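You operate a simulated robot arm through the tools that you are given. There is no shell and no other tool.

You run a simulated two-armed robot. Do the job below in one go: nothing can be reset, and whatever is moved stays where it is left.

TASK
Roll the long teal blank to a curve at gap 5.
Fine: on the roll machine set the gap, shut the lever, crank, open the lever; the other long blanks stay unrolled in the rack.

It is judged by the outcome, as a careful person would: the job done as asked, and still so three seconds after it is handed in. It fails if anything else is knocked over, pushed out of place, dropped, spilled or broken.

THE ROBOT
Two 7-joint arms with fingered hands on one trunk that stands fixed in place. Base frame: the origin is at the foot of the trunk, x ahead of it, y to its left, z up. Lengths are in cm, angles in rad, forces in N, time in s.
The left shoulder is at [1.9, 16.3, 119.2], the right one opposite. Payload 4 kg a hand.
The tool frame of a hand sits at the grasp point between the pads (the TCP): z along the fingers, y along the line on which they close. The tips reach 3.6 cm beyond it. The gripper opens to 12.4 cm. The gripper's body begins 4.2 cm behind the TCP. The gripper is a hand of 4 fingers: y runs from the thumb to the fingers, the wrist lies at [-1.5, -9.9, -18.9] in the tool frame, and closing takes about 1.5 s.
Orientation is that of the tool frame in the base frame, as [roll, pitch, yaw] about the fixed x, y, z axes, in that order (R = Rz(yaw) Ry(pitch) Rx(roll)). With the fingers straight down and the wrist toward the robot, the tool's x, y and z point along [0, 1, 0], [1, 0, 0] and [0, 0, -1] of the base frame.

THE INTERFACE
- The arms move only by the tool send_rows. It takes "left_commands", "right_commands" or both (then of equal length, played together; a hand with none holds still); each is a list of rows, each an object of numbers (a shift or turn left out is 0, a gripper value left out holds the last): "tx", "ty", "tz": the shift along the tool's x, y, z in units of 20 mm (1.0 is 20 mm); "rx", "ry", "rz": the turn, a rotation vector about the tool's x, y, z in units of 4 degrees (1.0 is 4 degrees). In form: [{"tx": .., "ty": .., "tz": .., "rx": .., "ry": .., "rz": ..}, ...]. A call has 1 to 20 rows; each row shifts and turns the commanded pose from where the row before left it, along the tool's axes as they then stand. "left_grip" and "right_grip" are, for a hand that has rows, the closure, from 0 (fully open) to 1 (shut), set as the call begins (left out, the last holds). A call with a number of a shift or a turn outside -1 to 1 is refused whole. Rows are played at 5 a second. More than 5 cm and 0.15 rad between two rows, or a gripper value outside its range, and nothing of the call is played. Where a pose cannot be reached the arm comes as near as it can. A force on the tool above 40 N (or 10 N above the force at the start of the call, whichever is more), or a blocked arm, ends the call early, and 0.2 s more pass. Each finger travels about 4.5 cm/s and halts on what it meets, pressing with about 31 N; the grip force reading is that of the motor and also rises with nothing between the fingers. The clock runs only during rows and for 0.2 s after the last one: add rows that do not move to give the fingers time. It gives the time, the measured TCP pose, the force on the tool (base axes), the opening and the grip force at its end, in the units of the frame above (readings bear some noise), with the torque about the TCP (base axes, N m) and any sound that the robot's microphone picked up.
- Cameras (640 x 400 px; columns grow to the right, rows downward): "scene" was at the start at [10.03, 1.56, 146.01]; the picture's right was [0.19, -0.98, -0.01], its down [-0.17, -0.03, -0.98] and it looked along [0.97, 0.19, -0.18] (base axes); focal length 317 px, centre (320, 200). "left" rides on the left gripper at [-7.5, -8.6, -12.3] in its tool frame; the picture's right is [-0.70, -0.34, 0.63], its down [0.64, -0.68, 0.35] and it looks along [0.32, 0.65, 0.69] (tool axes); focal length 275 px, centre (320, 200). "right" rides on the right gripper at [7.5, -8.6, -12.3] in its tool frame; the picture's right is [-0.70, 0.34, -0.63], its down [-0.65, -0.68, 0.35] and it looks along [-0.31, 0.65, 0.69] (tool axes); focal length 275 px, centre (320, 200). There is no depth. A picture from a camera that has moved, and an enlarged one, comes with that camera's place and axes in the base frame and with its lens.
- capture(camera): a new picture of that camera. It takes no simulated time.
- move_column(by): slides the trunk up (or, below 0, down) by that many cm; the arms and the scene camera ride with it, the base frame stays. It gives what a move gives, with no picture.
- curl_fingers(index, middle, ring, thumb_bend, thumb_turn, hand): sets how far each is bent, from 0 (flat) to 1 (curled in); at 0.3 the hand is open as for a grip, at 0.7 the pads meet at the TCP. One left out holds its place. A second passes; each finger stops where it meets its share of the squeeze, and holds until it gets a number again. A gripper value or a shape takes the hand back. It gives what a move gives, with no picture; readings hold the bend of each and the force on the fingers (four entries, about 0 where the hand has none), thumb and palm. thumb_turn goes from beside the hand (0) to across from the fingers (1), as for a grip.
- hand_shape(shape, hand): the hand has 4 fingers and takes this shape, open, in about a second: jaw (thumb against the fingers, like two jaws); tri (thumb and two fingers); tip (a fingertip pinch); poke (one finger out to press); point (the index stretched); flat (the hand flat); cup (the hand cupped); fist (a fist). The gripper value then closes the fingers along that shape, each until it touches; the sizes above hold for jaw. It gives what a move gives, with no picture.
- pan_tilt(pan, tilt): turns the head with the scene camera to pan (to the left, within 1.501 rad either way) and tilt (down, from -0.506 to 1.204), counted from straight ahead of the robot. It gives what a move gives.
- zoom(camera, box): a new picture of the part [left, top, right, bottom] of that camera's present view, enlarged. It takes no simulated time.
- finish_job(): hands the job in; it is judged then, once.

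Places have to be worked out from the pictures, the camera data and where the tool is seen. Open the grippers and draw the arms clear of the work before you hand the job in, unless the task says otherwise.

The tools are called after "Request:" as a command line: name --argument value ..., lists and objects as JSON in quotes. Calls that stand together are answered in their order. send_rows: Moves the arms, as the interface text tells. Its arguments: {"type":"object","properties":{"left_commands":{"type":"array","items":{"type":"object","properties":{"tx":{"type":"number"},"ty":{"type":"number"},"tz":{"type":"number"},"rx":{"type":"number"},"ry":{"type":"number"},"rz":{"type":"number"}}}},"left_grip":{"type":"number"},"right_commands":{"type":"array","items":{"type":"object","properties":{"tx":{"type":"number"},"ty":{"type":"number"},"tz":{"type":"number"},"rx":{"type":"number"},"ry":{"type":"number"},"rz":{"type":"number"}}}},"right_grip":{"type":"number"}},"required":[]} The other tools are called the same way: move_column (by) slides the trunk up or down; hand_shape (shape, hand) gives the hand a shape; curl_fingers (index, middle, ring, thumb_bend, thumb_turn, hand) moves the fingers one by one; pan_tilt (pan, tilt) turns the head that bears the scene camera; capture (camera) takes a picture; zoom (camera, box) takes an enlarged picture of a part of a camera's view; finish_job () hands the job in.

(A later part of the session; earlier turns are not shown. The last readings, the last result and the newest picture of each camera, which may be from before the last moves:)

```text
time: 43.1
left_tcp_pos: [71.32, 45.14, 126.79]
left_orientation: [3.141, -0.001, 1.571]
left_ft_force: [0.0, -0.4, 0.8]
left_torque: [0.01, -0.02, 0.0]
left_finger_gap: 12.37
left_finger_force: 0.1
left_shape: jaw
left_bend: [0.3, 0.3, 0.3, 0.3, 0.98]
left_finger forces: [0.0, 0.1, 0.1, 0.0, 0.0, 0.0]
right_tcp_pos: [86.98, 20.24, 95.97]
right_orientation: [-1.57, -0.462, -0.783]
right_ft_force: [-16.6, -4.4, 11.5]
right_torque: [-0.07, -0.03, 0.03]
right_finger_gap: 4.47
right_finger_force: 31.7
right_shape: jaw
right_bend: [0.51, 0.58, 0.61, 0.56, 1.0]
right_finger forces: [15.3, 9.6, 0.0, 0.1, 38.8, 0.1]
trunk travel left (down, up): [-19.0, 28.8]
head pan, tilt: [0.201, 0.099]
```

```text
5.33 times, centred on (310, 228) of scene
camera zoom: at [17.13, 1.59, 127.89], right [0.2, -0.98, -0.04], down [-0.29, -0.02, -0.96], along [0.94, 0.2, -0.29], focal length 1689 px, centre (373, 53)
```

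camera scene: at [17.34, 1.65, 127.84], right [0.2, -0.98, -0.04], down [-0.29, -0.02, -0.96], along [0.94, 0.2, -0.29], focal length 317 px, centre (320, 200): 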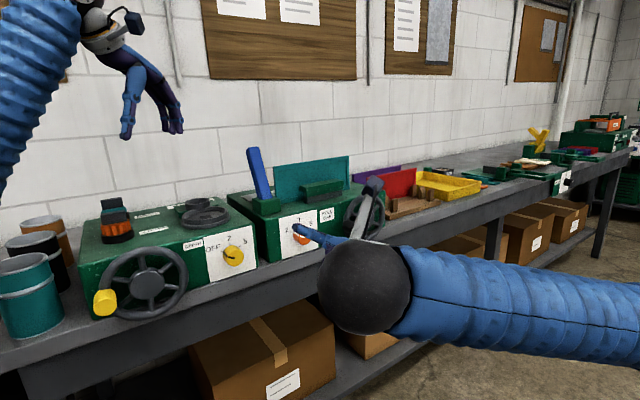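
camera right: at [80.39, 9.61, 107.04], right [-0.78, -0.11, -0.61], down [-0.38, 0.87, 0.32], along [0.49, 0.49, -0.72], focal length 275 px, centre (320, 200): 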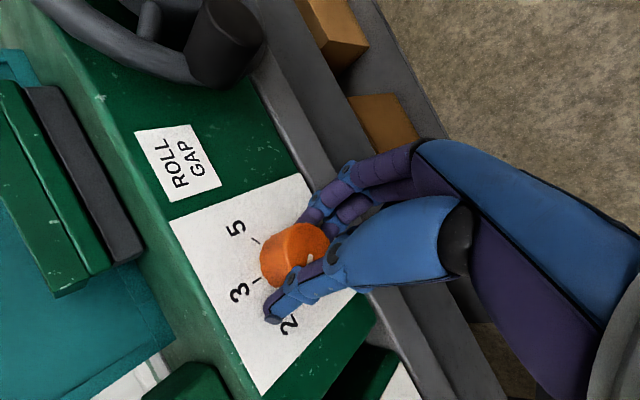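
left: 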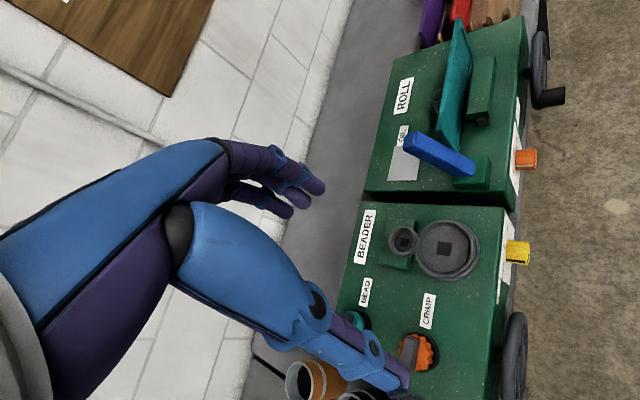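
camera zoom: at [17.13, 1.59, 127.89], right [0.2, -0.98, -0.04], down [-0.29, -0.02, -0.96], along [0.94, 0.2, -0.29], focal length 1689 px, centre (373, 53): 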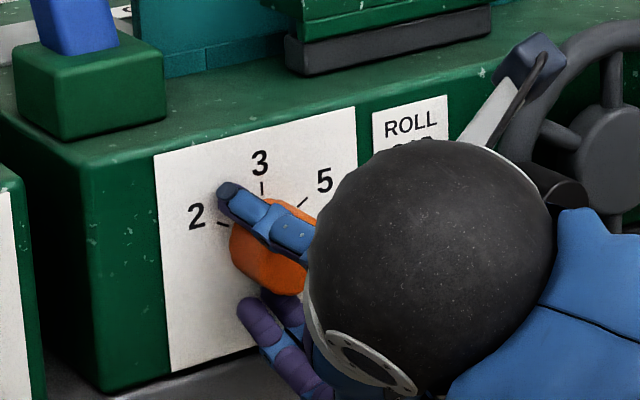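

The knob's white mark stays fixed relative to the thumb, so it turns with the hand. I'll continue another 56° and check.

Request:
send_rows --right_commands '[{"rz": 1}, {"rz": 1}, {"rz": 1}, {"rz": 1}, {"rz": 1}, {"rz": 1}, {"rz": 1}, {"rz": 1}, {"rz": 1}, {"rz": 1}, {"rz": 1}, {"rz": 1}, {"rz": 1}, {"rz": 1}]'

Request:
capture --camera "right"

Request:
zoom --camera "scene" --box '[250, 190, 370, 265]'

```text
time: 46.1
left_tcp_pos: [71.3, 45.1, 126.59]
left_orientation: [3.14, -0.001, 1.571]
left_ft_force: [-0.6, -0.3, 0.7]
left_torque: [0.01, 0.0, -0.01]
left_finger_gap: 12.39
left_finger_force: 0.1
left_shape: jaw
left_bend: [0.3, 0.3, 0.3, 0.3, 0.98]
left_finger forces: [0.0, 0.1, 0.1, 0.0, 0.0, 0.0]
right_tcp_pos: [87.08, 20.28, 95.97]
right_orientation: [-1.568, 0.516, -0.782]
right_ft_force: [-4.1, -11.7, 23.4]
right_torque: [0.25, -0.39, -0.08]
right_finger_gap: 4.46
right_finger_force: 30.9
right_shape: jaw
right_bend: [0.54, 0.59, 0.61, 0.56, 1.0]
right_finger forces: [11.6, 7.9, 0.1, 0.0, 42.2, 0.1]
trunk travel left (down, up): [-19.0, 28.8]
head pan, tilt: [0.201, 0.099]
```

```text
taken
camera right: at [86.0, 3.97, 99.77], right [-0.99, 0.1, 0.05], down [0.08, 0.4, 0.91], along [0.07, 0.91, -0.41], focal length 275 px, centre (320, 200)
```

right: 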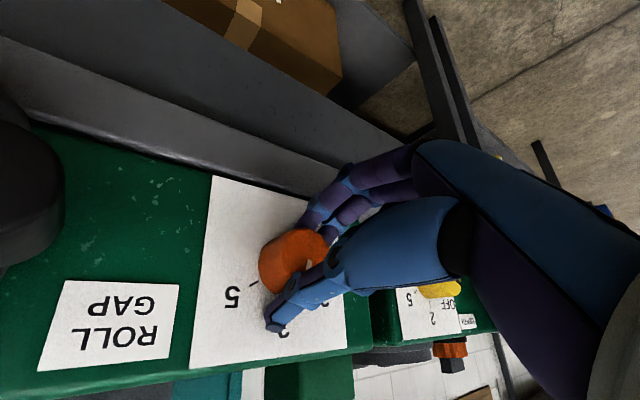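

```text
5.33 times, centred on (310, 228) of scene
camera zoom: at [17.12, 1.51, 127.89], right [0.2, -0.98, -0.04], down [-0.29, -0.02, -0.96], along [0.94, 0.2, -0.29], focal length 1689 px, centre (373, 53)
```

zoom: 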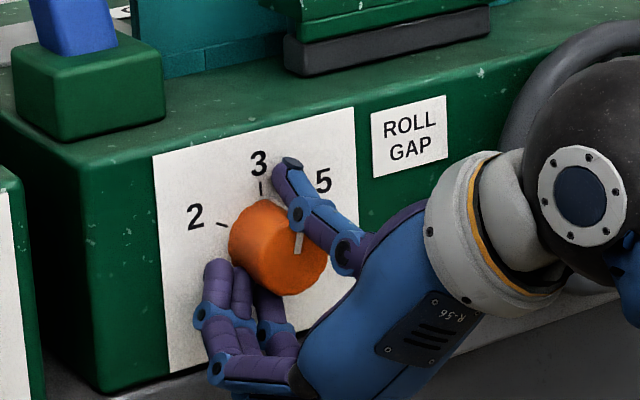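

The pointer has passed 3 and is heading to 5. I'll turn about 24° more with a small upward relief, then check.

Request:
send_rows --right_commands '[{"rz": 1, "tx": -0.05, "ty": -0.09}, {"rz": 1}, {"rz": 1}, {"rz": 1}, {"rz": 1}, {"rz": 1}, {}]'

Request:
zoom --camera "right" --box '[180, 160, 400, 360]'

Request:
zoom --camera "scene" --box '[270, 200, 330, 250]'

```text
time: 47.7
left_tcp_pos: [71.38, 45.1, 126.62]
left_orientation: [3.141, -0.002, 1.572]
left_ft_force: [-1.0, 0.1, 0.5]
left_torque: [0.05, 0.01, -0.01]
left_finger_gap: 12.38
left_finger_force: 0.1
left_shape: jaw
left_bend: [0.3, 0.3, 0.3, 0.3, 0.98]
left_finger forces: [0.0, 0.0, 0.0, 0.1, 0.0, 0.0]
right_tcp_pos: [87.1, 20.15, 96.18]
right_orientation: [-1.568, 0.936, -0.783]
right_ft_force: [-3.2, -17.3, 15.4]
right_torque: [0.17, -0.19, -0.17]
right_finger_gap: 4.41
right_finger_force: 31.0
right_shape: jaw
right_bend: [0.54, 0.59, 0.61, 0.56, 1.0]
right_finger forces: [13.7, 8.8, 0.0, 0.1, 41.5, 0.0]
trunk travel left (down, up): [-19.0, 28.8]
head pan, tilt: [0.201, 0.099]
```

```text
2.00 times, centred on (290, 260) of right
camera zoom: at [86.49, 3.51, 95.22], right [-0.93, 0.03, 0.36], down [0.36, 0.13, 0.92], along [-0.01, 0.99, -0.13], focal length 551 px, centre (380, 80)
```

zoom: 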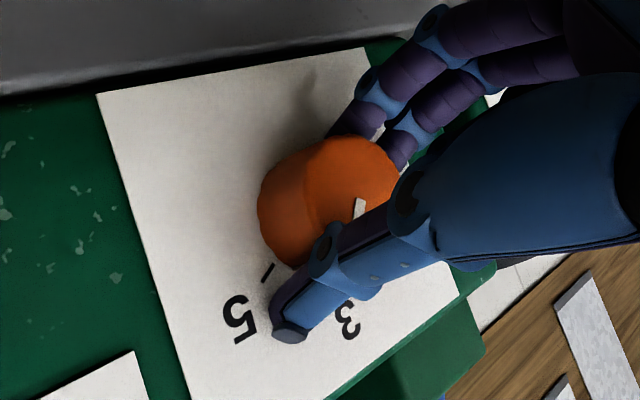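

```text
8.00 times, centred on (300, 225) of scene
camera zoom: at [17.19, 1.49, 127.88], right [0.2, -0.98, -0.04], down [-0.29, -0.02, -0.96], along [0.94, 0.2, -0.29], focal length 2534 px, centre (480, 0)
```

zoom: 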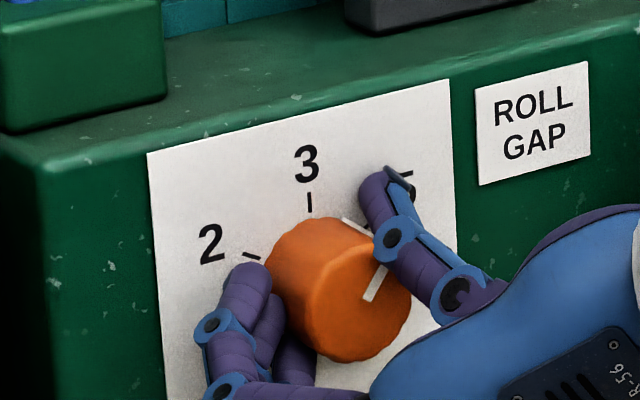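

The pointer is close to the 5 tick but partly hidden by the thumb. I'll open the hand and retreat straight back a bit to read it.

Request:
send_rows --right_commands '[{}, {}, {}, {}, {"tz": -0.5}, {"tz": -0.5}, {"tz": -0.8}, {"tz": -0.8}, {"tz": -0.8}]' --right_grip 0.45

Request:
zoom --camera "scene" --box '[270, 200, 330, 250]'

Request:
capture --camera "right"

```text
time: 49.7
left_tcp_pos: [71.49, 45.28, 126.49]
left_orientation: [3.14, -0.001, 1.571]
left_ft_force: [-0.1, 1.4, 0.1]
left_torque: [0.03, 0.01, -0.03]
left_finger_gap: 12.37
left_finger_force: 0.1
left_shape: jaw
left_bend: [0.3, 0.3, 0.3, 0.3, 0.98]
left_finger forces: [0.0, 0.1, 0.0, 0.0, 0.1, 0.0]
right_tcp_pos: [82.36, 15.72, 96.01]
right_orientation: [-1.572, 0.934, -0.783]
right_ft_force: [-0.8, 0.2, 0.4]
right_torque: [0.03, -0.03, 0.0]
right_finger_gap: 6.82
right_finger_force: 0.1
right_shape: jaw
right_bend: [0.4, 0.44, 0.42, 0.54, 0.99]
right_finger forces: [0.0, 0.0, 0.0, 0.1, 0.0, 0.0]
trunk travel left (down, up): [-19.0, 28.8]
head pan, tilt: [0.201, 0.099]
```

```text
8.00 times, centred on (300, 225) of scene
camera zoom: at [17.32, 1.62, 127.85], right [0.2, -0.98, -0.04], down [-0.29, -0.02, -0.96], along [0.94, 0.2, -0.29], focal length 2534 px, centre (480, 0)
```

zoom: 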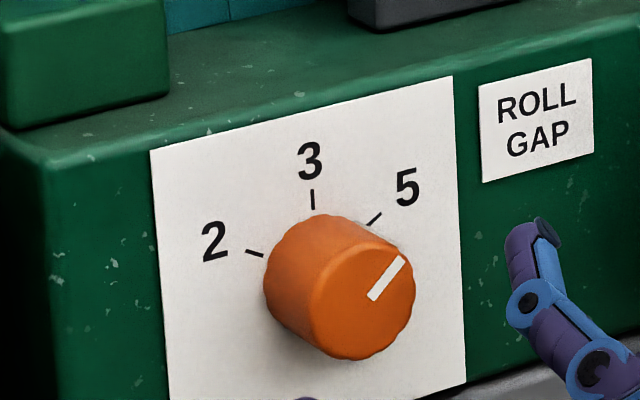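

```text
taken
camera right: at [81.74, -1.09, 95.13], right [-0.93, 0.03, 0.36], down [0.36, 0.13, 0.92], along [-0.01, 0.99, -0.13], focal length 275 px, centre (320, 200)
```

right: 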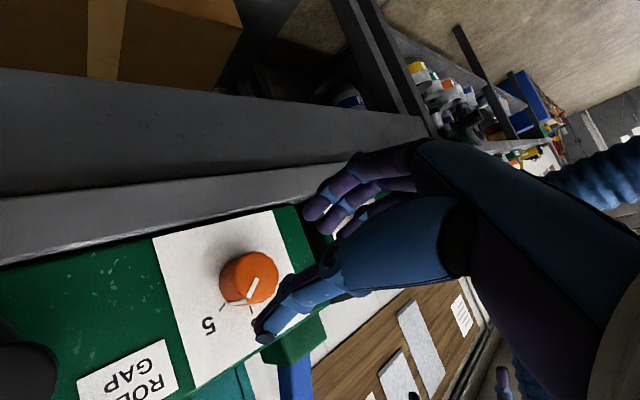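

Estimating in the face plane, the ticks sit at about ±58–60° and the pointer at about 48°. I'll zoom tighter to measure.

Request:
zoom --camera "scene" --box '[288, 212, 328, 248]'

Request:
zoom --camera "right" --box '[180, 220, 320, 340]'

```text
11.11 times, centred on (308, 230) of scene
camera zoom: at [17.32, 1.62, 127.85], right [0.2, -0.98, -0.04], down [-0.29, -0.02, -0.96], along [0.94, 0.2, -0.29], focal length 3520 px, centre (453, -133)
```

zoom: 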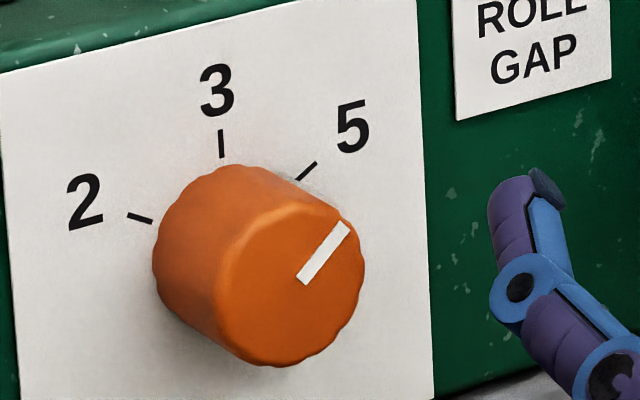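

```text
3.33 times, centred on (250, 280) of right
camera zoom: at [81.74, -1.09, 95.13], right [-0.93, 0.03, 0.36], down [0.36, 0.13, 0.92], along [-0.01, 0.99, -0.13], focal length 918 px, centre (553, -67)
```

zoom: 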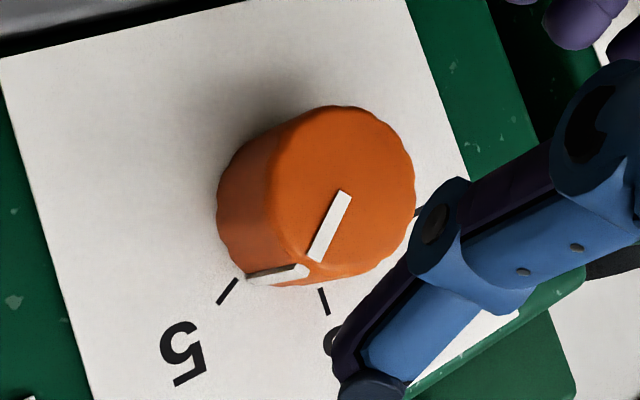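

The pointer is about 11° short of the 5 tick. I'll re-grip the knob and turn about 11° further.

Request:
send_rows --right_commands '[{"tz": 0.8}, {"tz": 0.8}, {"tz": 0.8}, {"tz": 0.5}, {"tz": 0.4}, {}]'

Request:
send_rows --right_commands '[{}, {}, {}, {}, {}, {}, {}, {"rz": 1}, {"rz": 1}, {"rz": 0.85}, {}]' --right_grip 0.85

Request:
send_rows --right_commands '[{}, {}, {}, {}, {"tz": -0.5}, {"tz": -0.5}, {"tz": -0.8}, {"tz": -0.8}, {"tz": -0.8}]' --right_grip 0.45

Request:
zoom --camera "scene" --box '[288, 212, 328, 248]'

Request:
zoom --camera "right" --box '[180, 220, 320, 340]'

```text
time: 51.1
left_tcp_pos: [71.46, 45.34, 126.47]
left_orientation: [3.141, 0.003, 1.572]
left_ft_force: [0.8, -0.2, 0.0]
left_torque: [0.03, -0.02, 0.01]
left_finger_gap: 12.37
left_finger_force: 0.0
left_shape: jaw
left_bend: [0.3, 0.3, 0.3, 0.3, 0.98]
left_finger forces: [0.0, 0.1, 0.0, 0.1, 0.0, 0.1]
right_tcp_pos: [87.08, 20.2, 96.14]
right_orientation: [-1.571, 0.936, -0.784]
right_ft_force: [-0.3, -2.1, -0.1]
right_torque: [0.02, -0.03, -0.02]
right_finger_gap: 6.84
right_finger_force: 0.1
right_shape: jaw
right_bend: [0.4, 0.44, 0.42, 0.54, 0.99]
right_finger forces: [0.0, 0.2, 0.0, 0.0, 1.1, 0.0]
trunk travel left (down, up): [-19.0, 28.8]
head pan, tilt: [0.201, 0.099]
```

```text
time: 53.5
left_tcp_pos: [71.42, 45.05, 126.64]
left_orientation: [3.141, 0.001, 1.572]
left_ft_force: [0.1, 0.6, -0.4]
left_torque: [0.04, 0.0, 0.0]
left_finger_gap: 12.36
left_finger_force: 0.1
left_shape: jaw
left_bend: [0.3, 0.3, 0.3, 0.3, 0.98]
left_finger forces: [0.1, 0.1, 0.0, 0.0, 0.1, 0.1]
right_tcp_pos: [87.1, 20.16, 96.05]
right_orientation: [-1.573, 1.135, -0.787]
right_ft_force: [2.4, -14.7, 6.4]
right_torque: [-0.05, -0.05, -0.04]
right_finger_gap: 4.39
right_finger_force: 31.1
right_shape: jaw
right_bend: [0.55, 0.59, 0.63, 0.56, 1.0]
right_finger forces: [15.9, 9.0, 0.0, 0.1, 38.4, 0.1]
trunk travel left (down, up): [-19.0, 28.8]
head pan, tilt: [0.201, 0.099]
```

```text
time: 55.5
left_tcp_pos: [71.49, 45.22, 126.48]
left_orientation: [-3.141, -0.001, 1.571]
left_ft_force: [-0.5, -0.1, 0.2]
left_torque: [0.0, 0.02, 0.04]
left_finger_gap: 12.36
left_finger_force: 0.0
left_shape: jaw
left_bend: [0.3, 0.3, 0.3, 0.3, 0.98]
left_finger forces: [0.0, 0.0, 0.1, 0.1, 0.0, 0.0]
right_tcp_pos: [82.42, 15.48, 96.0]
right_orientation: [-1.573, 1.135, -0.784]
right_ft_force: [0.2, 0.5, 0.0]
right_torque: [0.01, -0.02, 0.01]
right_finger_gap: 6.83
right_finger_force: 0.1
right_shape: jaw
right_bend: [0.4, 0.44, 0.42, 0.54, 1.0]
right_finger forces: [0.0, 0.0, 0.0, 0.0, 0.1, 0.0]
trunk travel left (down, up): [-19.0, 28.8]
head pan, tilt: [0.201, 0.099]
```

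```text
11.11 times, centred on (308, 230) of scene
camera zoom: at [17.32, 1.61, 127.85], right [0.2, -0.98, -0.04], down [-0.29, -0.02, -0.96], along [0.94, 0.2, -0.29], focal length 3520 px, centre (453, -133)
```

zoom: 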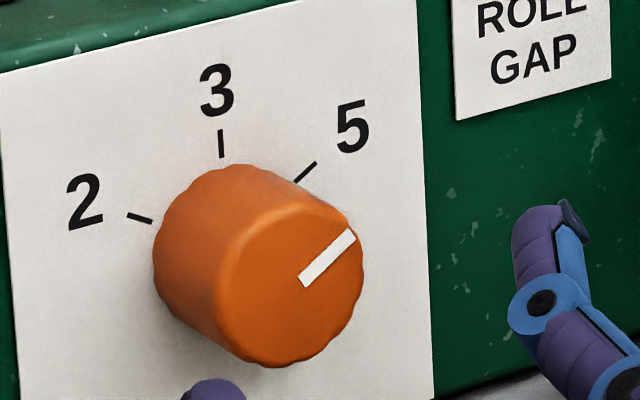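

```text
3.33 times, centred on (250, 280) of right
camera zoom: at [81.46, -0.95, 92.84], right [-0.87, -0.03, 0.49], down [0.49, 0.0, 0.87], along [-0.02, 1.0, 0.01], focal length 918 px, centre (553, -67)
```

zoom: 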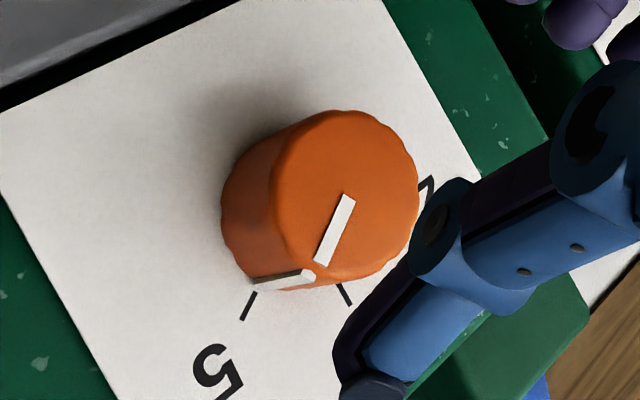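

The pointer now lines up with the 5 tick (about 58° for both). Next is the lever: I'll back the right hand off and orient the left hand to grip the lever across its width, with y along the face and fingers forward and down at 45°.

Request:
send_rows --right_commands '[{"tz": -1}, {"tz": -1}, {"tz": -1}, {"tz": -1}, {"tz": -1}, {"tz": -1}, {}, {}, {}, {}, {}, {}]' --left_commands '[{"rz": 1}, {"rz": 1}, {"rz": 1}, {"rz": 1}, {"rz": 1}, {"rz": 1}, {"rz": 1}, {"rz": 1}, {"rz": 1}, {"rz": 1}, {"rz": 1}, {"rz": 0.25}]'

Request:
send_rows --left_commands '[{"ry": 1}, {"ry": 1}, {"ry": 1}, {"ry": 1}, {"ry": 1}, {"ry": 1}, {"ry": 1}, {"ry": 1}, {"ry": 1}, {"ry": 1}, {"ry": 1}, {"ry": 0.25}]' --left_grip 0.3

Request:
capture --camera "left"

Request:
capture --camera "scene"

```text
time: 58.1
left_tcp_pos: [71.6, 45.28, 126.56]
left_orientation: [-3.141, 0.001, 0.785]
left_ft_force: [-0.6, 0.2, 0.4]
left_torque: [0.0, 0.02, 0.01]
left_finger_gap: 12.39
left_finger_force: 0.0
left_shape: jaw
left_bend: [0.3, 0.3, 0.3, 0.3, 0.98]
left_finger forces: [0.0, 0.1, 0.1, 0.0, 0.0, 0.1]
right_tcp_pos: [73.82, 7.0, 96.1]
right_orientation: [-1.575, 1.136, -0.788]
right_ft_force: [0.6, -0.2, -0.2]
right_torque: [0.0, -0.02, -0.01]
right_finger_gap: 6.81
right_finger_force: 0.0
right_shape: jaw
right_bend: [0.4, 0.44, 0.42, 0.54, 1.0]
right_finger forces: [0.0, 0.0, 0.0, 0.0, 0.0, 0.0]
trunk travel left (down, up): [-19.0, 28.8]
head pan, tilt: [0.201, 0.099]
```

```text
time: 60.7
left_tcp_pos: [71.53, 45.23, 126.53]
left_orientation: [3.141, -0.787, 0.787]
left_ft_force: [0.4, 0.4, -0.1]
left_torque: [-0.02, 0.02, 0.02]
left_finger_gap: 8.73
left_finger_force: 0.0
left_shape: jaw
left_bend: [0.34, 0.38, 0.36, 0.49, 0.99]
left_finger forces: [0.0, 0.0, 0.1, 0.0, 0.0, 0.0]
right_tcp_pos: [73.78, 7.05, 96.04]
right_orientation: [-1.577, 1.135, -0.79]
right_ft_force: [0.9, 0.2, 0.6]
right_torque: [0.01, 0.02, 0.0]
right_finger_gap: 6.82
right_finger_force: 0.0
right_shape: jaw
right_bend: [0.4, 0.44, 0.42, 0.54, 1.0]
right_finger forces: [0.0, 0.0, 0.0, 0.0, 0.1, 0.0]
trunk travel left (down, up): [-19.0, 28.8]
head pan, tilt: [0.201, 0.099]
```

```text
taken
camera left: at [55.65, 41.45, 129.77], right [-0.27, 0.21, -0.94], down [0.01, 0.98, 0.21], along [0.96, 0.04, -0.27], focal length 275 px, centre (320, 200)
```

left: 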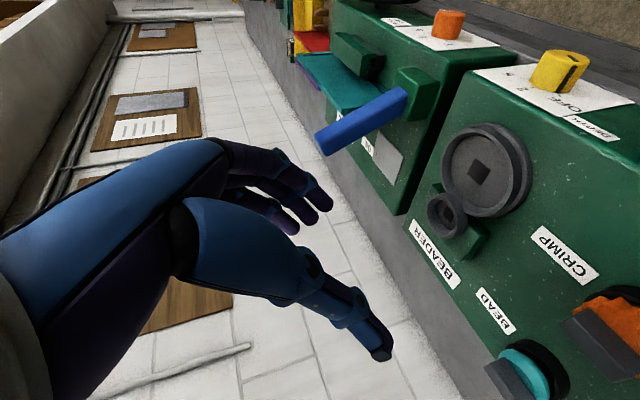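

```text
taken
camera scene: at [17.34, 1.64, 127.84], right [0.2, -0.98, -0.04], down [-0.29, -0.02, -0.96], along [0.94, 0.2, -0.29], focal length 317 px, centre (320, 200)
```

scene: 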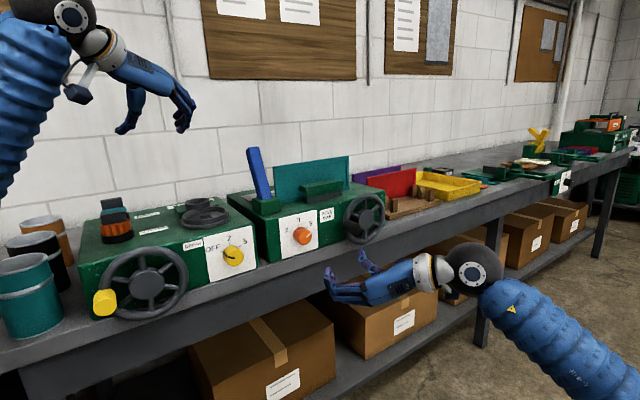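

The left hand is oriented well. Lever top is about (93, 35.2, 118) and the blank's left top corner about (95.8, 31.1, 112.6), so I'll use a narrow opening and grip high. Moving to a pre-grasp 8 cm off.

Request:
send_rows --left_commands '[{"tx": -0.09, "ty": 0.8, "tz": 0.136}, {"tx": -0.09, "ty": 0.8, "tz": 0.136}, {"tx": -0.09, "ty": 0.8, "tz": 0.136}, {"tx": -0.09, "ty": 0.8, "tz": 0.136}, {"tx": -0.09, "ty": 0.8, "tz": 0.136}, {"tx": -0.09, "ty": 0.8, "tz": 0.136}, {"tx": -0.09, "ty": 0.8, "tz": 0.136}, {"tx": -0.09, "ty": 0.8, "tz": 0.136}, {"tx": -0.09, "ty": 0.8, "tz": 0.136}, {"tx": -0.09, "ty": 0.8, "tz": 0.136}, {"tx": -0.09, "ty": 0.8, "tz": 0.136}, {"tx": -0.09, "ty": 0.8, "tz": 0.136}, {"tx": -0.09, "ty": 0.8, "tz": 0.136}, {"tx": -0.09, "ty": 0.8, "tz": 0.136}]' --left_grip 0.55

Request:
capture --camera "left"

Request:
zoom --camera "scene" --box '[180, 60, 400, 240]'

```text
time: 63.9
left_tcp_pos: [87.09, 32.8, 122.76]
left_orientation: [3.121, -0.787, 0.827]
left_ft_force: [-0.6, 0.2, 1.2]
left_torque: [0.01, -0.01, 0.01]
left_finger_gap: 5.59
left_finger_force: 0.2
left_shape: jaw
left_bend: [0.44, 0.48, 0.46, 0.57, 1.0]
left_finger forces: [0.0, 0.0, 0.0, 0.0, 0.0, 0.0]
right_tcp_pos: [73.11, 6.95, 96.51]
right_orientation: [-1.574, 1.118, -0.794]
right_ft_force: [-0.3, 1.0, 0.5]
right_torque: [-0.04, 0.02, -0.08]
right_finger_gap: 6.82
right_finger_force: 0.1
right_shape: jaw
right_bend: [0.4, 0.44, 0.42, 0.54, 0.99]
right_finger forces: [0.0, 0.0, 0.1, 0.0, 0.0, 0.0]
trunk travel left (down, up): [-19.0, 28.8]
head pan, tilt: [0.201, 0.099]
stopped in row 14 (left hand): the arm was blocked; the commanded pose is now the measured one
```

```text
taken
camera left: at [71.29, 28.7, 126.04], right [-0.26, 0.19, -0.95], down [-0.02, 0.98, 0.2], along [0.96, 0.07, -0.26], focal length 275 px, centre (320, 200)
```

left: 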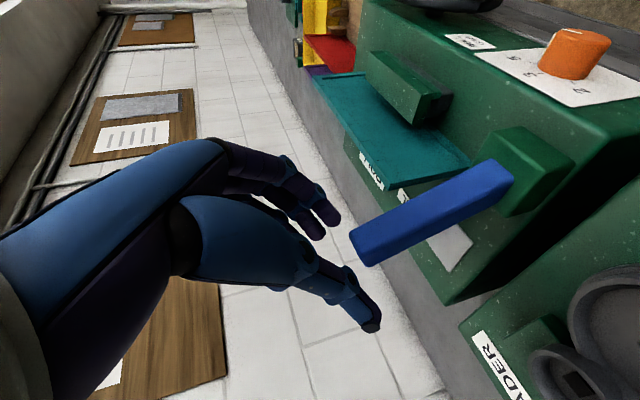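

```text
2.22 times, centred on (290, 150) of scene
camera zoom: at [16.42, 3.84, 128.0], right [0.22, -0.98, -0.03], down [-0.28, -0.04, -0.96], along [0.93, 0.22, -0.28], focal length 704 px, centre (387, 311)
```

zoom: 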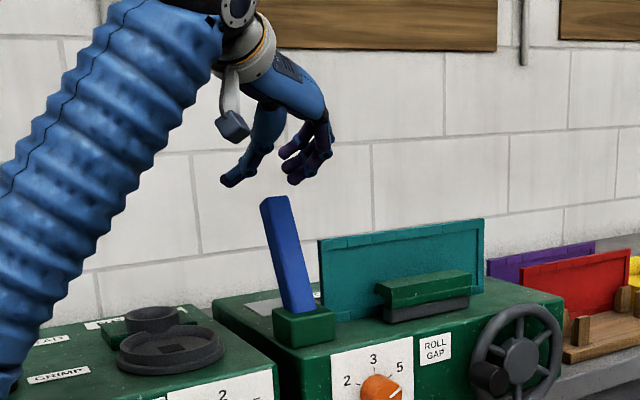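

The left arm was blocked and the trunk deflected slightly, so something is touching. I'll look at the whole scene.

Request:
capture --camera "scene"

Request:
capture --camera "right"

```text
taken
camera scene: at [16.42, 3.84, 128.0], right [0.22, -0.98, -0.03], down [-0.28, -0.04, -0.96], along [0.93, 0.22, -0.28], focal length 317 px, centre (320, 200)
```

scene: 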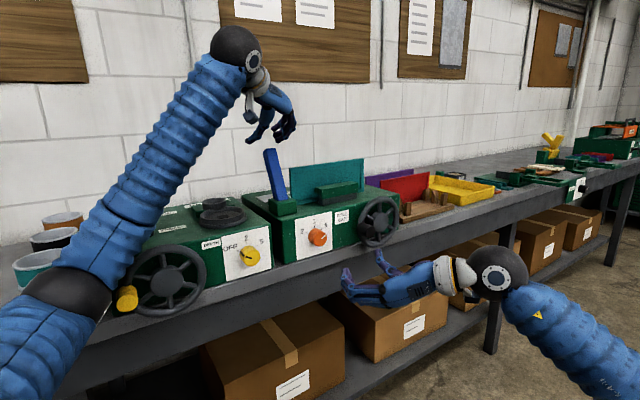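

```text
taken
camera right: at [72.07, -9.6, 93.66], right [-0.88, -0.01, 0.48], down [0.48, 0.01, 0.88], along [-0.01, 1.0, 0.0], focal length 275 px, centre (320, 200)
```

right: 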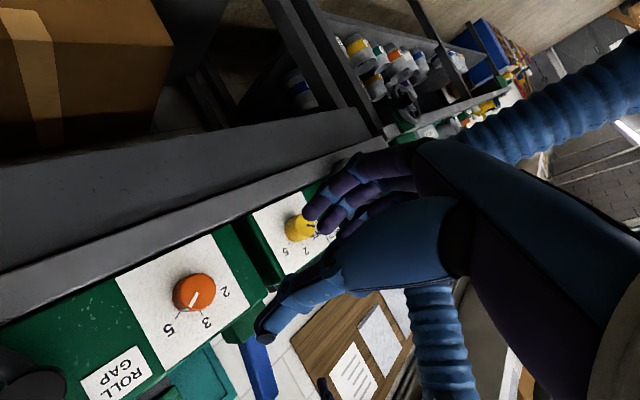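

The left elbow touched the beader's crank handle. I'll immediately retrace the move to take the elbow away.

Request:
send_rows --left_commands '[{"tx": 0.09, "ty": -0.8, "tz": -0.136}, {"tx": 0.09, "ty": -0.8, "tz": -0.136}, {"tx": 0.09, "ty": -0.8, "tz": -0.136}, {"tx": 0.09, "ty": -0.8, "tz": -0.136}, {"tx": 0.09, "ty": -0.8, "tz": -0.136}, {"tx": 0.09, "ty": -0.8, "tz": -0.136}]'

Request:
capture --camera "scene"

```text
time: 65.3
left_tcp_pos: [81.14, 36.25, 124.09]
left_orientation: [-3.139, -0.786, 0.789]
left_ft_force: [-0.6, -0.3, 0.3]
left_torque: [-0.02, 0.0, 0.03]
left_finger_gap: 5.61
left_finger_force: 0.1
left_shape: jaw
left_bend: [0.44, 0.48, 0.46, 0.57, 1.0]
left_finger forces: [0.1, 0.0, 0.0, 0.0, 0.1, 0.0]
right_tcp_pos: [73.78, 5.8, 95.82]
right_orientation: [-1.575, 1.135, -0.8]
right_ft_force: [-0.2, -0.1, 0.0]
right_torque: [0.01, -0.01, 0.0]
right_finger_gap: 6.8
right_finger_force: 0.1
right_shape: jaw
right_bend: [0.4, 0.44, 0.42, 0.54, 0.99]
right_finger forces: [0.0, 0.0, 0.1, 0.0, 0.0, 0.0]
trunk travel left (down, up): [-19.0, 28.8]
head pan, tilt: [0.201, 0.099]
```

```text
taken
camera scene: at [17.29, 1.56, 127.83], right [0.19, -0.98, -0.04], down [-0.29, -0.02, -0.96], along [0.94, 0.2, -0.29], focal length 317 px, centre (320, 200)
```

scene: 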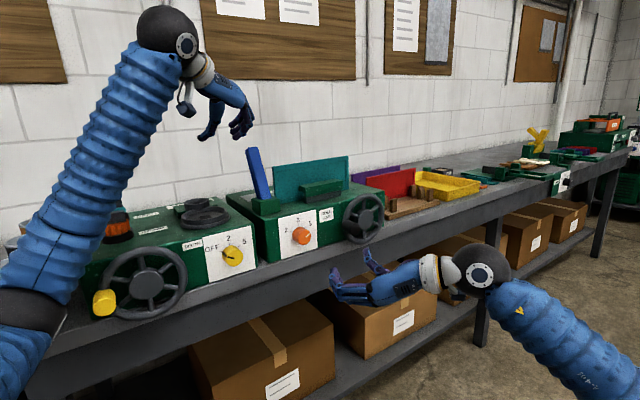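

The beader's handle is where it was. I'll retreat further, then raise the trunk so the elbow passes well above the beader.

Request:
send_rows --left_commands '[{"tx": 0.09, "ty": -0.8, "tz": -0.136}, {"tx": 0.09, "ty": -0.8, "tz": -0.136}, {"tx": 0.09, "ty": -0.8, "tz": -0.136}, {"tx": 0.09, "ty": -0.8, "tz": -0.136}, {}]'

Request:
zoom --camera "scene" --box '[0, 160, 260, 340]'

Request:
move_column --by 18

Request:
capture --camera "scene"

```text
time: 66.5
left_tcp_pos: [76.47, 40.44, 125.26]
left_orientation: [-3.139, -0.785, 0.789]
left_ft_force: [0.4, 0.8, -0.2]
left_torque: [0.02, -0.01, -0.01]
left_finger_gap: 5.59
left_finger_force: 0.1
left_shape: jaw
left_bend: [0.44, 0.48, 0.46, 0.57, 1.0]
left_finger forces: [0.0, 0.0, 0.0, 0.0, 0.1, 0.1]
right_tcp_pos: [73.89, 5.65, 95.93]
right_orientation: [-1.576, 1.134, -0.801]
right_ft_force: [0.8, -0.2, -0.7]
right_torque: [0.0, -0.02, 0.01]
right_finger_gap: 6.83
right_finger_force: 0.2
right_shape: jaw
right_bend: [0.4, 0.44, 0.42, 0.54, 0.99]
right_finger forces: [0.0, 0.0, 0.0, 0.0, 0.0, 0.1]
trunk travel left (down, up): [-19.0, 28.8]
head pan, tilt: [0.201, 0.099]
```

```text
2.22 times, centred on (130, 250) of scene
camera zoom: at [17.35, 1.62, 127.84], right [0.2, -0.98, -0.04], down [-0.29, -0.02, -0.96], along [0.94, 0.2, -0.29], focal length 704 px, centre (742, 89)
```

zoom: 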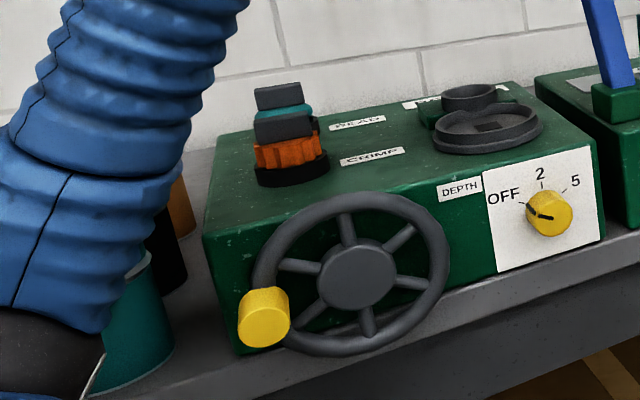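

```text
time: 68.5
left_tcp_pos: [76.6, 40.61, 143.33]
left_orientation: [-3.139, -0.784, 0.788]
left_ft_force: [0.2, 0.8, 0.1]
left_torque: [0.0, -0.01, 0.0]
left_finger_gap: 5.6
left_finger_force: 0.0
left_shape: jaw
left_bend: [0.44, 0.48, 0.46, 0.57, 1.0]
left_finger forces: [0.0, 0.0, 0.0, 0.0, 0.0, 0.0]
right_tcp_pos: [73.86, 5.52, 113.8]
right_orientation: [-1.575, 1.134, -0.801]
right_ft_force: [0.2, 1.0, 0.1]
right_torque: [-0.02, -0.02, 0.02]
right_finger_gap: 6.83
right_finger_force: 0.0
right_shape: jaw
right_bend: [0.4, 0.44, 0.42, 0.54, 0.99]
right_finger forces: [0.0, 0.0, 0.0, 0.1, 0.0, 0.0]
trunk travel left (down, up): [-37.0, 10.8]
head pan, tilt: [0.201, 0.099]
```

```text
taken
camera scene: at [9.47, 1.64, 148.51], right [0.2, -0.98, -0.01], down [-0.13, -0.02, -0.99], along [0.97, 0.2, -0.13], focal length 317 px, centre (320, 200)
```

scene: 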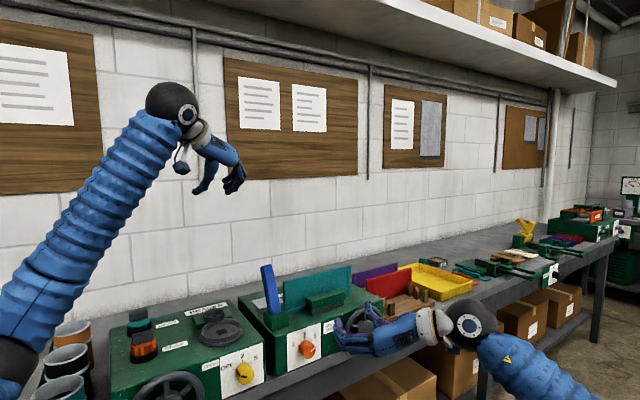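

All looks undisturbed. I'll raise the trunk a bit more for elbow clearance and approach the lever in small steps while watching the elbow.

Request:
move_column --by 8

Request:
send_rows --left_commands '[{"tx": -0.6, "ty": 0.4, "tz": 0.6}, {"tx": -0.6, "ty": 0.4, "tz": 0.6}, {"tx": -0.6, "ty": 0.4, "tz": 0.6}, {"tx": -0.6, "ty": 0.4, "tz": 0.6}, {"tx": -0.6, "ty": 0.4, "tz": 0.6}, {"tx": -0.6, "ty": 0.4, "tz": 0.6}, {"tx": -0.6, "ty": 0.4, "tz": 0.6}, {"tx": -0.6, "ty": 0.4, "tz": 0.6}]'

Request:
capture --camera "scene"

```text
time: 69.6
left_tcp_pos: [76.67, 40.63, 151.31]
left_orientation: [-3.14, -0.786, 0.788]
left_ft_force: [-0.3, 0.1, -0.7]
left_torque: [-0.01, 0.03, -0.01]
left_finger_gap: 5.56
left_finger_force: 0.1
left_shape: jaw
left_bend: [0.44, 0.48, 0.46, 0.57, 1.0]
left_finger forces: [0.1, 0.1, 0.0, 0.0, 0.1, 0.0]
right_tcp_pos: [74.0, 5.67, 121.88]
right_orientation: [-1.575, 1.134, -0.8]
right_ft_force: [-0.1, 0.1, -0.7]
right_torque: [0.01, -0.01, 0.01]
right_finger_gap: 6.8
right_finger_force: 0.1
right_shape: jaw
right_bend: [0.4, 0.44, 0.42, 0.54, 0.99]
right_finger forces: [0.0, 0.0, 0.0, 0.0, 0.0, 0.0]
trunk travel left (down, up): [-45.0, 2.8]
head pan, tilt: [0.201, 0.099]
```

```text
time: 71.4
left_tcp_pos: [81.13, 36.21, 137.51]
left_orientation: [3.142, -0.787, 0.793]
left_ft_force: [-0.2, -0.8, 0.4]
left_torque: [0.0, 0.02, 0.02]
left_finger_gap: 5.59
left_finger_force: 0.0
left_shape: jaw
left_bend: [0.44, 0.48, 0.46, 0.57, 1.0]
left_finger forces: [0.0, 0.0, 0.0, 0.0, 0.1, 0.1]
right_tcp_pos: [73.97, 5.66, 121.89]
right_orientation: [-1.575, 1.135, -0.801]
right_ft_force: [-0.5, 1.2, -0.4]
right_torque: [-0.02, -0.02, -0.02]
right_finger_gap: 6.81
right_finger_force: 0.1
right_shape: jaw
right_bend: [0.4, 0.44, 0.42, 0.54, 0.99]
right_finger forces: [0.1, 0.0, 0.0, 0.0, 0.0, 0.0]
trunk travel left (down, up): [-45.0, 2.8]
head pan, tilt: [0.201, 0.099]
```

```text
taken
camera scene: at [8.17, 1.64, 156.92], right [0.2, -0.98, 0.0], down [-0.1, -0.02, -0.99], along [0.97, 0.2, -0.1], focal length 317 px, centre (320, 200)
```

scene: 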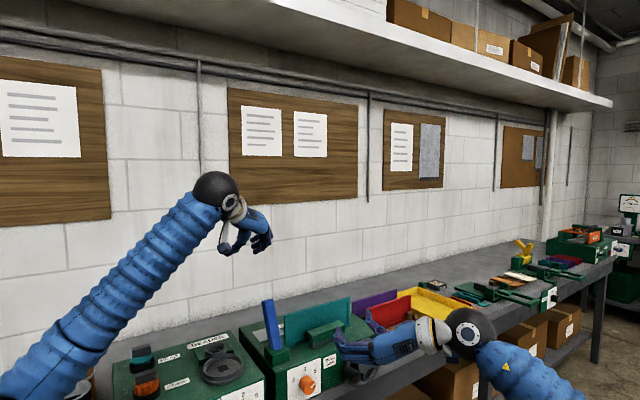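

The elbow stays well clear now. I'll tilt the head down and continue, checking midway.

Request:
send_rows --left_commands '[{"tx": -0.667, "ty": 0.575, "tz": 0.7}, {"tx": -0.667, "ty": 0.575, "tz": 0.7}, {"tx": -0.667, "ty": 0.575, "tz": 0.7}, {"tx": -0.667, "ty": 0.575, "tz": 0.7}]'

Request:
pan_tilt --pan 0.35 --tilt 0.5

Request:
capture --camera "scene"

```text
time: 72.4
left_tcp_pos: [84.71, 32.94, 129.78]
left_orientation: [-3.141, -0.785, 0.79]
left_ft_force: [-0.1, -0.7, -0.1]
left_torque: [0.01, 0.01, -0.02]
left_finger_gap: 5.59
left_finger_force: 0.1
left_shape: jaw
left_bend: [0.44, 0.48, 0.46, 0.57, 1.0]
left_finger forces: [0.0, 0.1, 0.0, 0.0, 0.1, 0.1]
right_tcp_pos: [73.91, 5.62, 121.87]
right_orientation: [-1.574, 1.135, -0.8]
right_ft_force: [0.2, -0.7, 0.3]
right_torque: [0.01, -0.03, 0.0]
right_finger_gap: 6.83
right_finger_force: 0.0
right_shape: jaw
right_bend: [0.4, 0.44, 0.42, 0.54, 0.99]
right_finger forces: [0.0, 0.0, 0.0, 0.0, 0.0, 0.0]
trunk travel left (down, up): [-45.0, 2.8]
head pan, tilt: [0.201, 0.099]
```

```text
time: 73.3
left_tcp_pos: [84.66, 32.95, 130.02]
left_orientation: [-3.138, -0.786, 0.79]
left_ft_force: [0.6, -0.3, 0.3]
left_torque: [0.0, -0.02, -0.01]
left_finger_gap: 5.58
left_finger_force: 0.2
left_shape: jaw
left_bend: [0.44, 0.48, 0.46, 0.57, 1.0]
left_finger forces: [0.0, 0.0, 0.0, 0.0, 0.0, 0.0]
right_tcp_pos: [73.85, 5.66, 121.89]
right_orientation: [-1.576, 1.135, -0.801]
right_ft_force: [0.5, -0.6, -0.4]
right_torque: [0.0, 0.0, 0.01]
right_finger_gap: 6.82
right_finger_force: 0.0
right_shape: jaw
right_bend: [0.4, 0.44, 0.42, 0.54, 0.99]
right_finger forces: [0.0, 0.0, 0.0, 0.0, 0.0, 0.1]
trunk travel left (down, up): [-45.0, 2.8]
head pan, tilt: [0.351, 0.499]
```

```text
taken
camera scene: at [7.67, 2.92, 153.23], right [0.34, -0.94, 0.0], down [-0.45, -0.16, -0.88], along [0.82, 0.3, -0.48], focal length 317 px, centre (320, 200)
```

scene: 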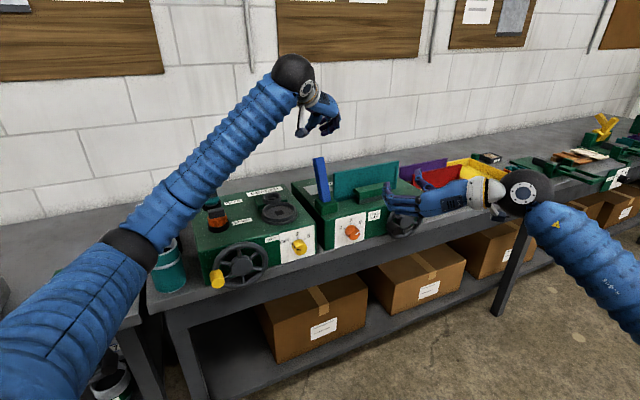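

The elbow is high and clear. I'll continue to the lever pre-grasp.

Request:
send_rows --left_commands '[{"tx": -0.667, "ty": 0.575, "tz": 0.7}, {"tx": -0.667, "ty": 0.575, "tz": 0.7}, {"tx": -0.667, "ty": 0.575, "tz": 0.7}, {"tx": -0.667, "ty": 0.575, "tz": 0.7}, {}]'

Request:
capture --camera "left"

Request:
zoom --camera "scene" --box '[80, 60, 440, 285]'

```text
time: 74.5
left_tcp_pos: [87.74, 29.94, 122.36]
left_orientation: [3.14, -0.785, 0.792]
left_ft_force: [0.4, 1.1, 0.1]
left_torque: [-0.02, -0.02, -0.01]
left_finger_gap: 5.59
left_finger_force: 0.0
left_shape: jaw
left_bend: [0.44, 0.48, 0.46, 0.57, 1.0]
left_finger forces: [0.0, 0.1, 0.1, 0.0, 0.0, 0.0]
right_tcp_pos: [73.78, 5.71, 121.87]
right_orientation: [-1.573, 1.135, -0.797]
right_ft_force: [-0.7, 0.5, 0.2]
right_torque: [0.03, 0.02, -0.02]
right_finger_gap: 6.81
right_finger_force: 0.1
right_shape: jaw
right_bend: [0.4, 0.44, 0.42, 0.54, 0.99]
right_finger forces: [0.1, 0.0, 0.0, 0.0, 0.1, 0.1]
trunk travel left (down, up): [-45.0, 2.8]
head pan, tilt: [0.351, 0.499]
```

```text
taken
camera left: at [71.92, 26.03, 125.58], right [-0.27, 0.21, -0.94], down [0.01, 0.98, 0.21], along [0.96, 0.05, -0.27], focal length 275 px, centre (320, 200)
```

left: 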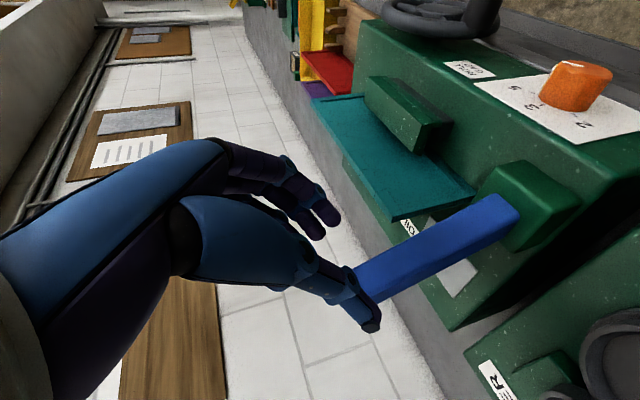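

```text
1.78 times, centred on (260, 172) of scene
camera zoom: at [7.6, 2.94, 153.23], right [0.34, -0.94, 0.0], down [-0.45, -0.16, -0.88], along [0.82, 0.3, -0.48], focal length 563 px, centre (427, 249)
```

zoom: 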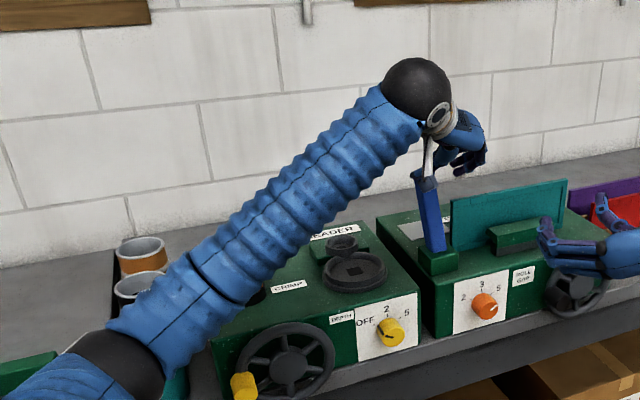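

The lever's top is about (93.3, 35, 117) and the hand is lined up. I'll advance along the tool axis to straddle the lever near its top.

Request:
send_rows --left_commands '[{"tz": 0.6, "tx": -0.08, "ty": 0.05}, {"tz": 0.6, "tx": -0.08, "ty": 0.05}, {"tz": 0.6, "tx": -0.08, "ty": 0.05}, {"tz": 0.6, "tx": -0.08}, {"tz": 0.6, "tx": -0.07}, {"tz": 0.6}, {"tz": 0.6}, {}]' --left_grip 0.57

Request:
capture --camera "left"

Request:
zoom --camera "scene" --box '[270, 80, 440, 260]'

```text
time: 76.3
left_tcp_pos: [91.85, 33.72, 115.68]
left_orientation: [-3.142, -0.786, 0.791]
left_ft_force: [-0.1, 0.2, 0.0]
left_torque: [0.02, -0.01, -0.01]
left_finger_gap: 5.39
left_finger_force: 0.0
left_shape: jaw
left_bend: [0.45, 0.48, 0.47, 0.58, 1.0]
left_finger forces: [0.0, 0.0, 0.0, 0.1, 0.3, 0.1]
right_tcp_pos: [73.97, 5.62, 121.92]
right_orientation: [-1.573, 1.134, -0.8]
right_ft_force: [-0.1, 0.2, 0.7]
right_torque: [0.0, 0.02, -0.01]
right_finger_gap: 6.83
right_finger_force: 0.0
right_shape: jaw
right_bend: [0.4, 0.44, 0.42, 0.54, 0.99]
right_finger forces: [0.0, 0.1, 0.0, 0.0, 0.0, 0.0]
trunk travel left (down, up): [-45.0, 2.8]
head pan, tilt: [0.351, 0.499]
```

```text
taken
camera left: at [76.04, 29.79, 119.05], right [-0.27, 0.21, -0.94], down [0.01, 0.98, 0.21], along [0.96, 0.05, -0.27], focal length 275 px, centre (320, 200)
```

left: 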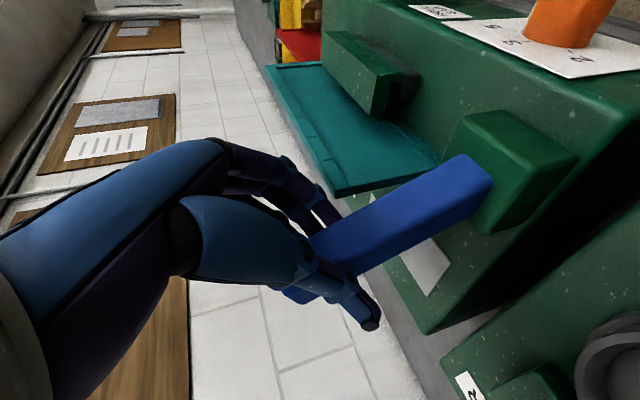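

```text
2.22 times, centred on (355, 170) of scene
camera zoom: at [7.64, 2.91, 153.22], right [0.34, -0.94, 0.0], down [-0.45, -0.16, -0.88], along [0.82, 0.3, -0.48], focal length 704 px, centre (242, 267)
```

zoom: 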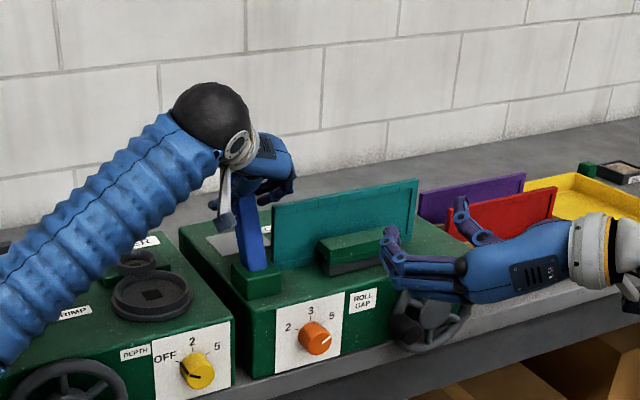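

The lever is between thumb and fingers. Closing the hand on it.

Request:
send_rows --left_commands '[{}, {}, {}, {}, {}, {}, {}]' --left_grip 0.9

Request:
capture --camera "left"

```text
time: 77.9
left_tcp_pos: [91.95, 33.79, 115.77]
left_orientation: [-3.141, -0.787, 0.791]
left_ft_force: [-7.0, 6.7, -1.3]
left_torque: [-0.16, -0.14, -0.53]
left_finger_gap: 4.02
left_finger_force: 31.1
left_shape: jaw
left_bend: [0.53, 0.56, 0.55, 0.59, 1.0]
left_finger forces: [15.8, 8.4, 4.2, 0.1, 39.0, 0.0]
right_tcp_pos: [73.83, 5.82, 122.01]
right_orientation: [-1.577, 1.133, -0.803]
right_ft_force: [0.1, -0.8, 0.3]
right_torque: [0.02, 0.01, 0.05]
right_finger_gap: 6.81
right_finger_force: 0.0
right_shape: jaw
right_bend: [0.4, 0.44, 0.42, 0.54, 0.99]
right_finger forces: [0.1, 0.1, 0.0, 0.0, 0.0, 0.0]
trunk travel left (down, up): [-45.0, 2.8]
head pan, tilt: [0.351, 0.499]
```

```text
taken
camera left: at [75.98, 29.89, 119.06], right [-0.27, 0.21, -0.94], down [0.01, 0.98, 0.21], along [0.96, 0.05, -0.27], focal length 275 px, centre (320, 200)
```

left: 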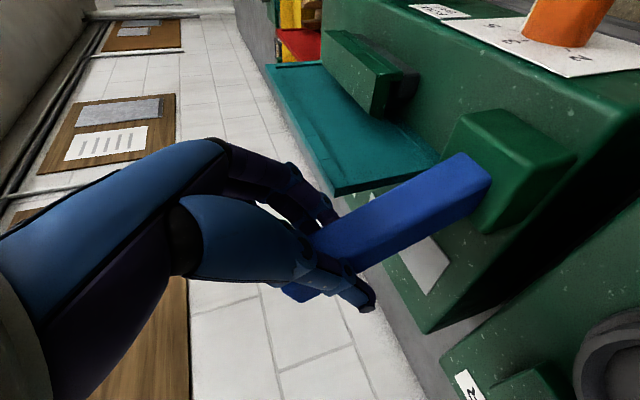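

Firm grip on the lever. I'll try pulling it gently toward the robot along its arc (about 20°) and watch the forces.

Request:
send_rows --left_commands '[{"tx": -0.257, "tz": -0.427}, {"tx": -0.286, "tz": -0.409}, {"tx": -0.314, "tz": -0.388}, {"tx": -0.341, "tz": -0.365}, {"tx": -0.365, "tz": -0.341}]'

Request:
capture --camera "left"

Request:
zoom --camera "scene" --box '[270, 80, 440, 260]'

```text
time: 79.1
left_tcp_pos: [88.32, 30.13, 116.42]
left_orientation: [-3.14, -0.787, 0.789]
left_ft_force: [-3.2, 12.6, 11.2]
left_torque: [0.16, -1.0, -0.32]
left_finger_gap: 4.19
left_finger_force: 30.9
left_shape: jaw
left_bend: [0.54, 0.56, 0.6, 0.59, 0.99]
left_finger forces: [15.9, 11.2, 2.7, 0.0, 40.8, 0.0]
right_tcp_pos: [73.75, 5.77, 121.99]
right_orientation: [-1.576, 1.134, -0.803]
right_ft_force: [-0.2, -0.4, 0.3]
right_torque: [-0.01, 0.02, 0.0]
right_finger_gap: 6.82
right_finger_force: 0.1
right_shape: jaw
right_bend: [0.4, 0.44, 0.42, 0.54, 0.99]
right_finger forces: [0.0, 0.0, 0.0, 0.1, 0.0, 0.0]
trunk travel left (down, up): [-45.0, 2.8]
head pan, tilt: [0.351, 0.499]
```

```text
taken
camera left: at [72.43, 26.3, 119.7], right [-0.27, 0.21, -0.94], down [0.01, 0.98, 0.21], along [0.96, 0.05, -0.26], focal length 275 px, centre (320, 200)
```

left: 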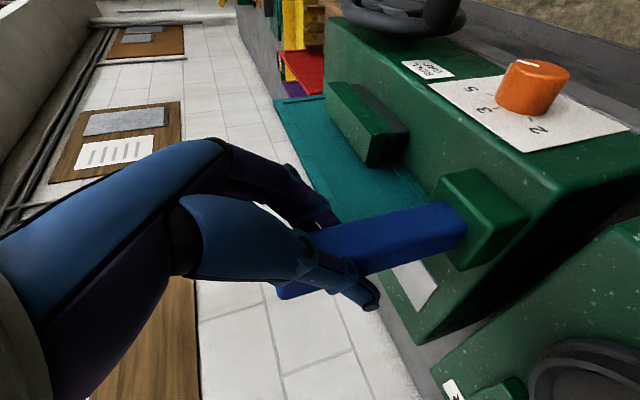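

```text
2.22 times, centred on (355, 170) of scene
camera zoom: at [7.51, 3.04, 153.23], right [0.34, -0.94, 0.0], down [-0.45, -0.17, -0.88], along [0.82, 0.3, -0.48], focal length 704 px, centre (242, 267)
```

zoom: 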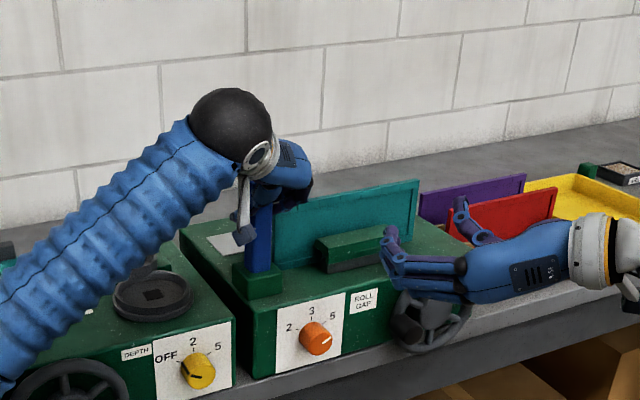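

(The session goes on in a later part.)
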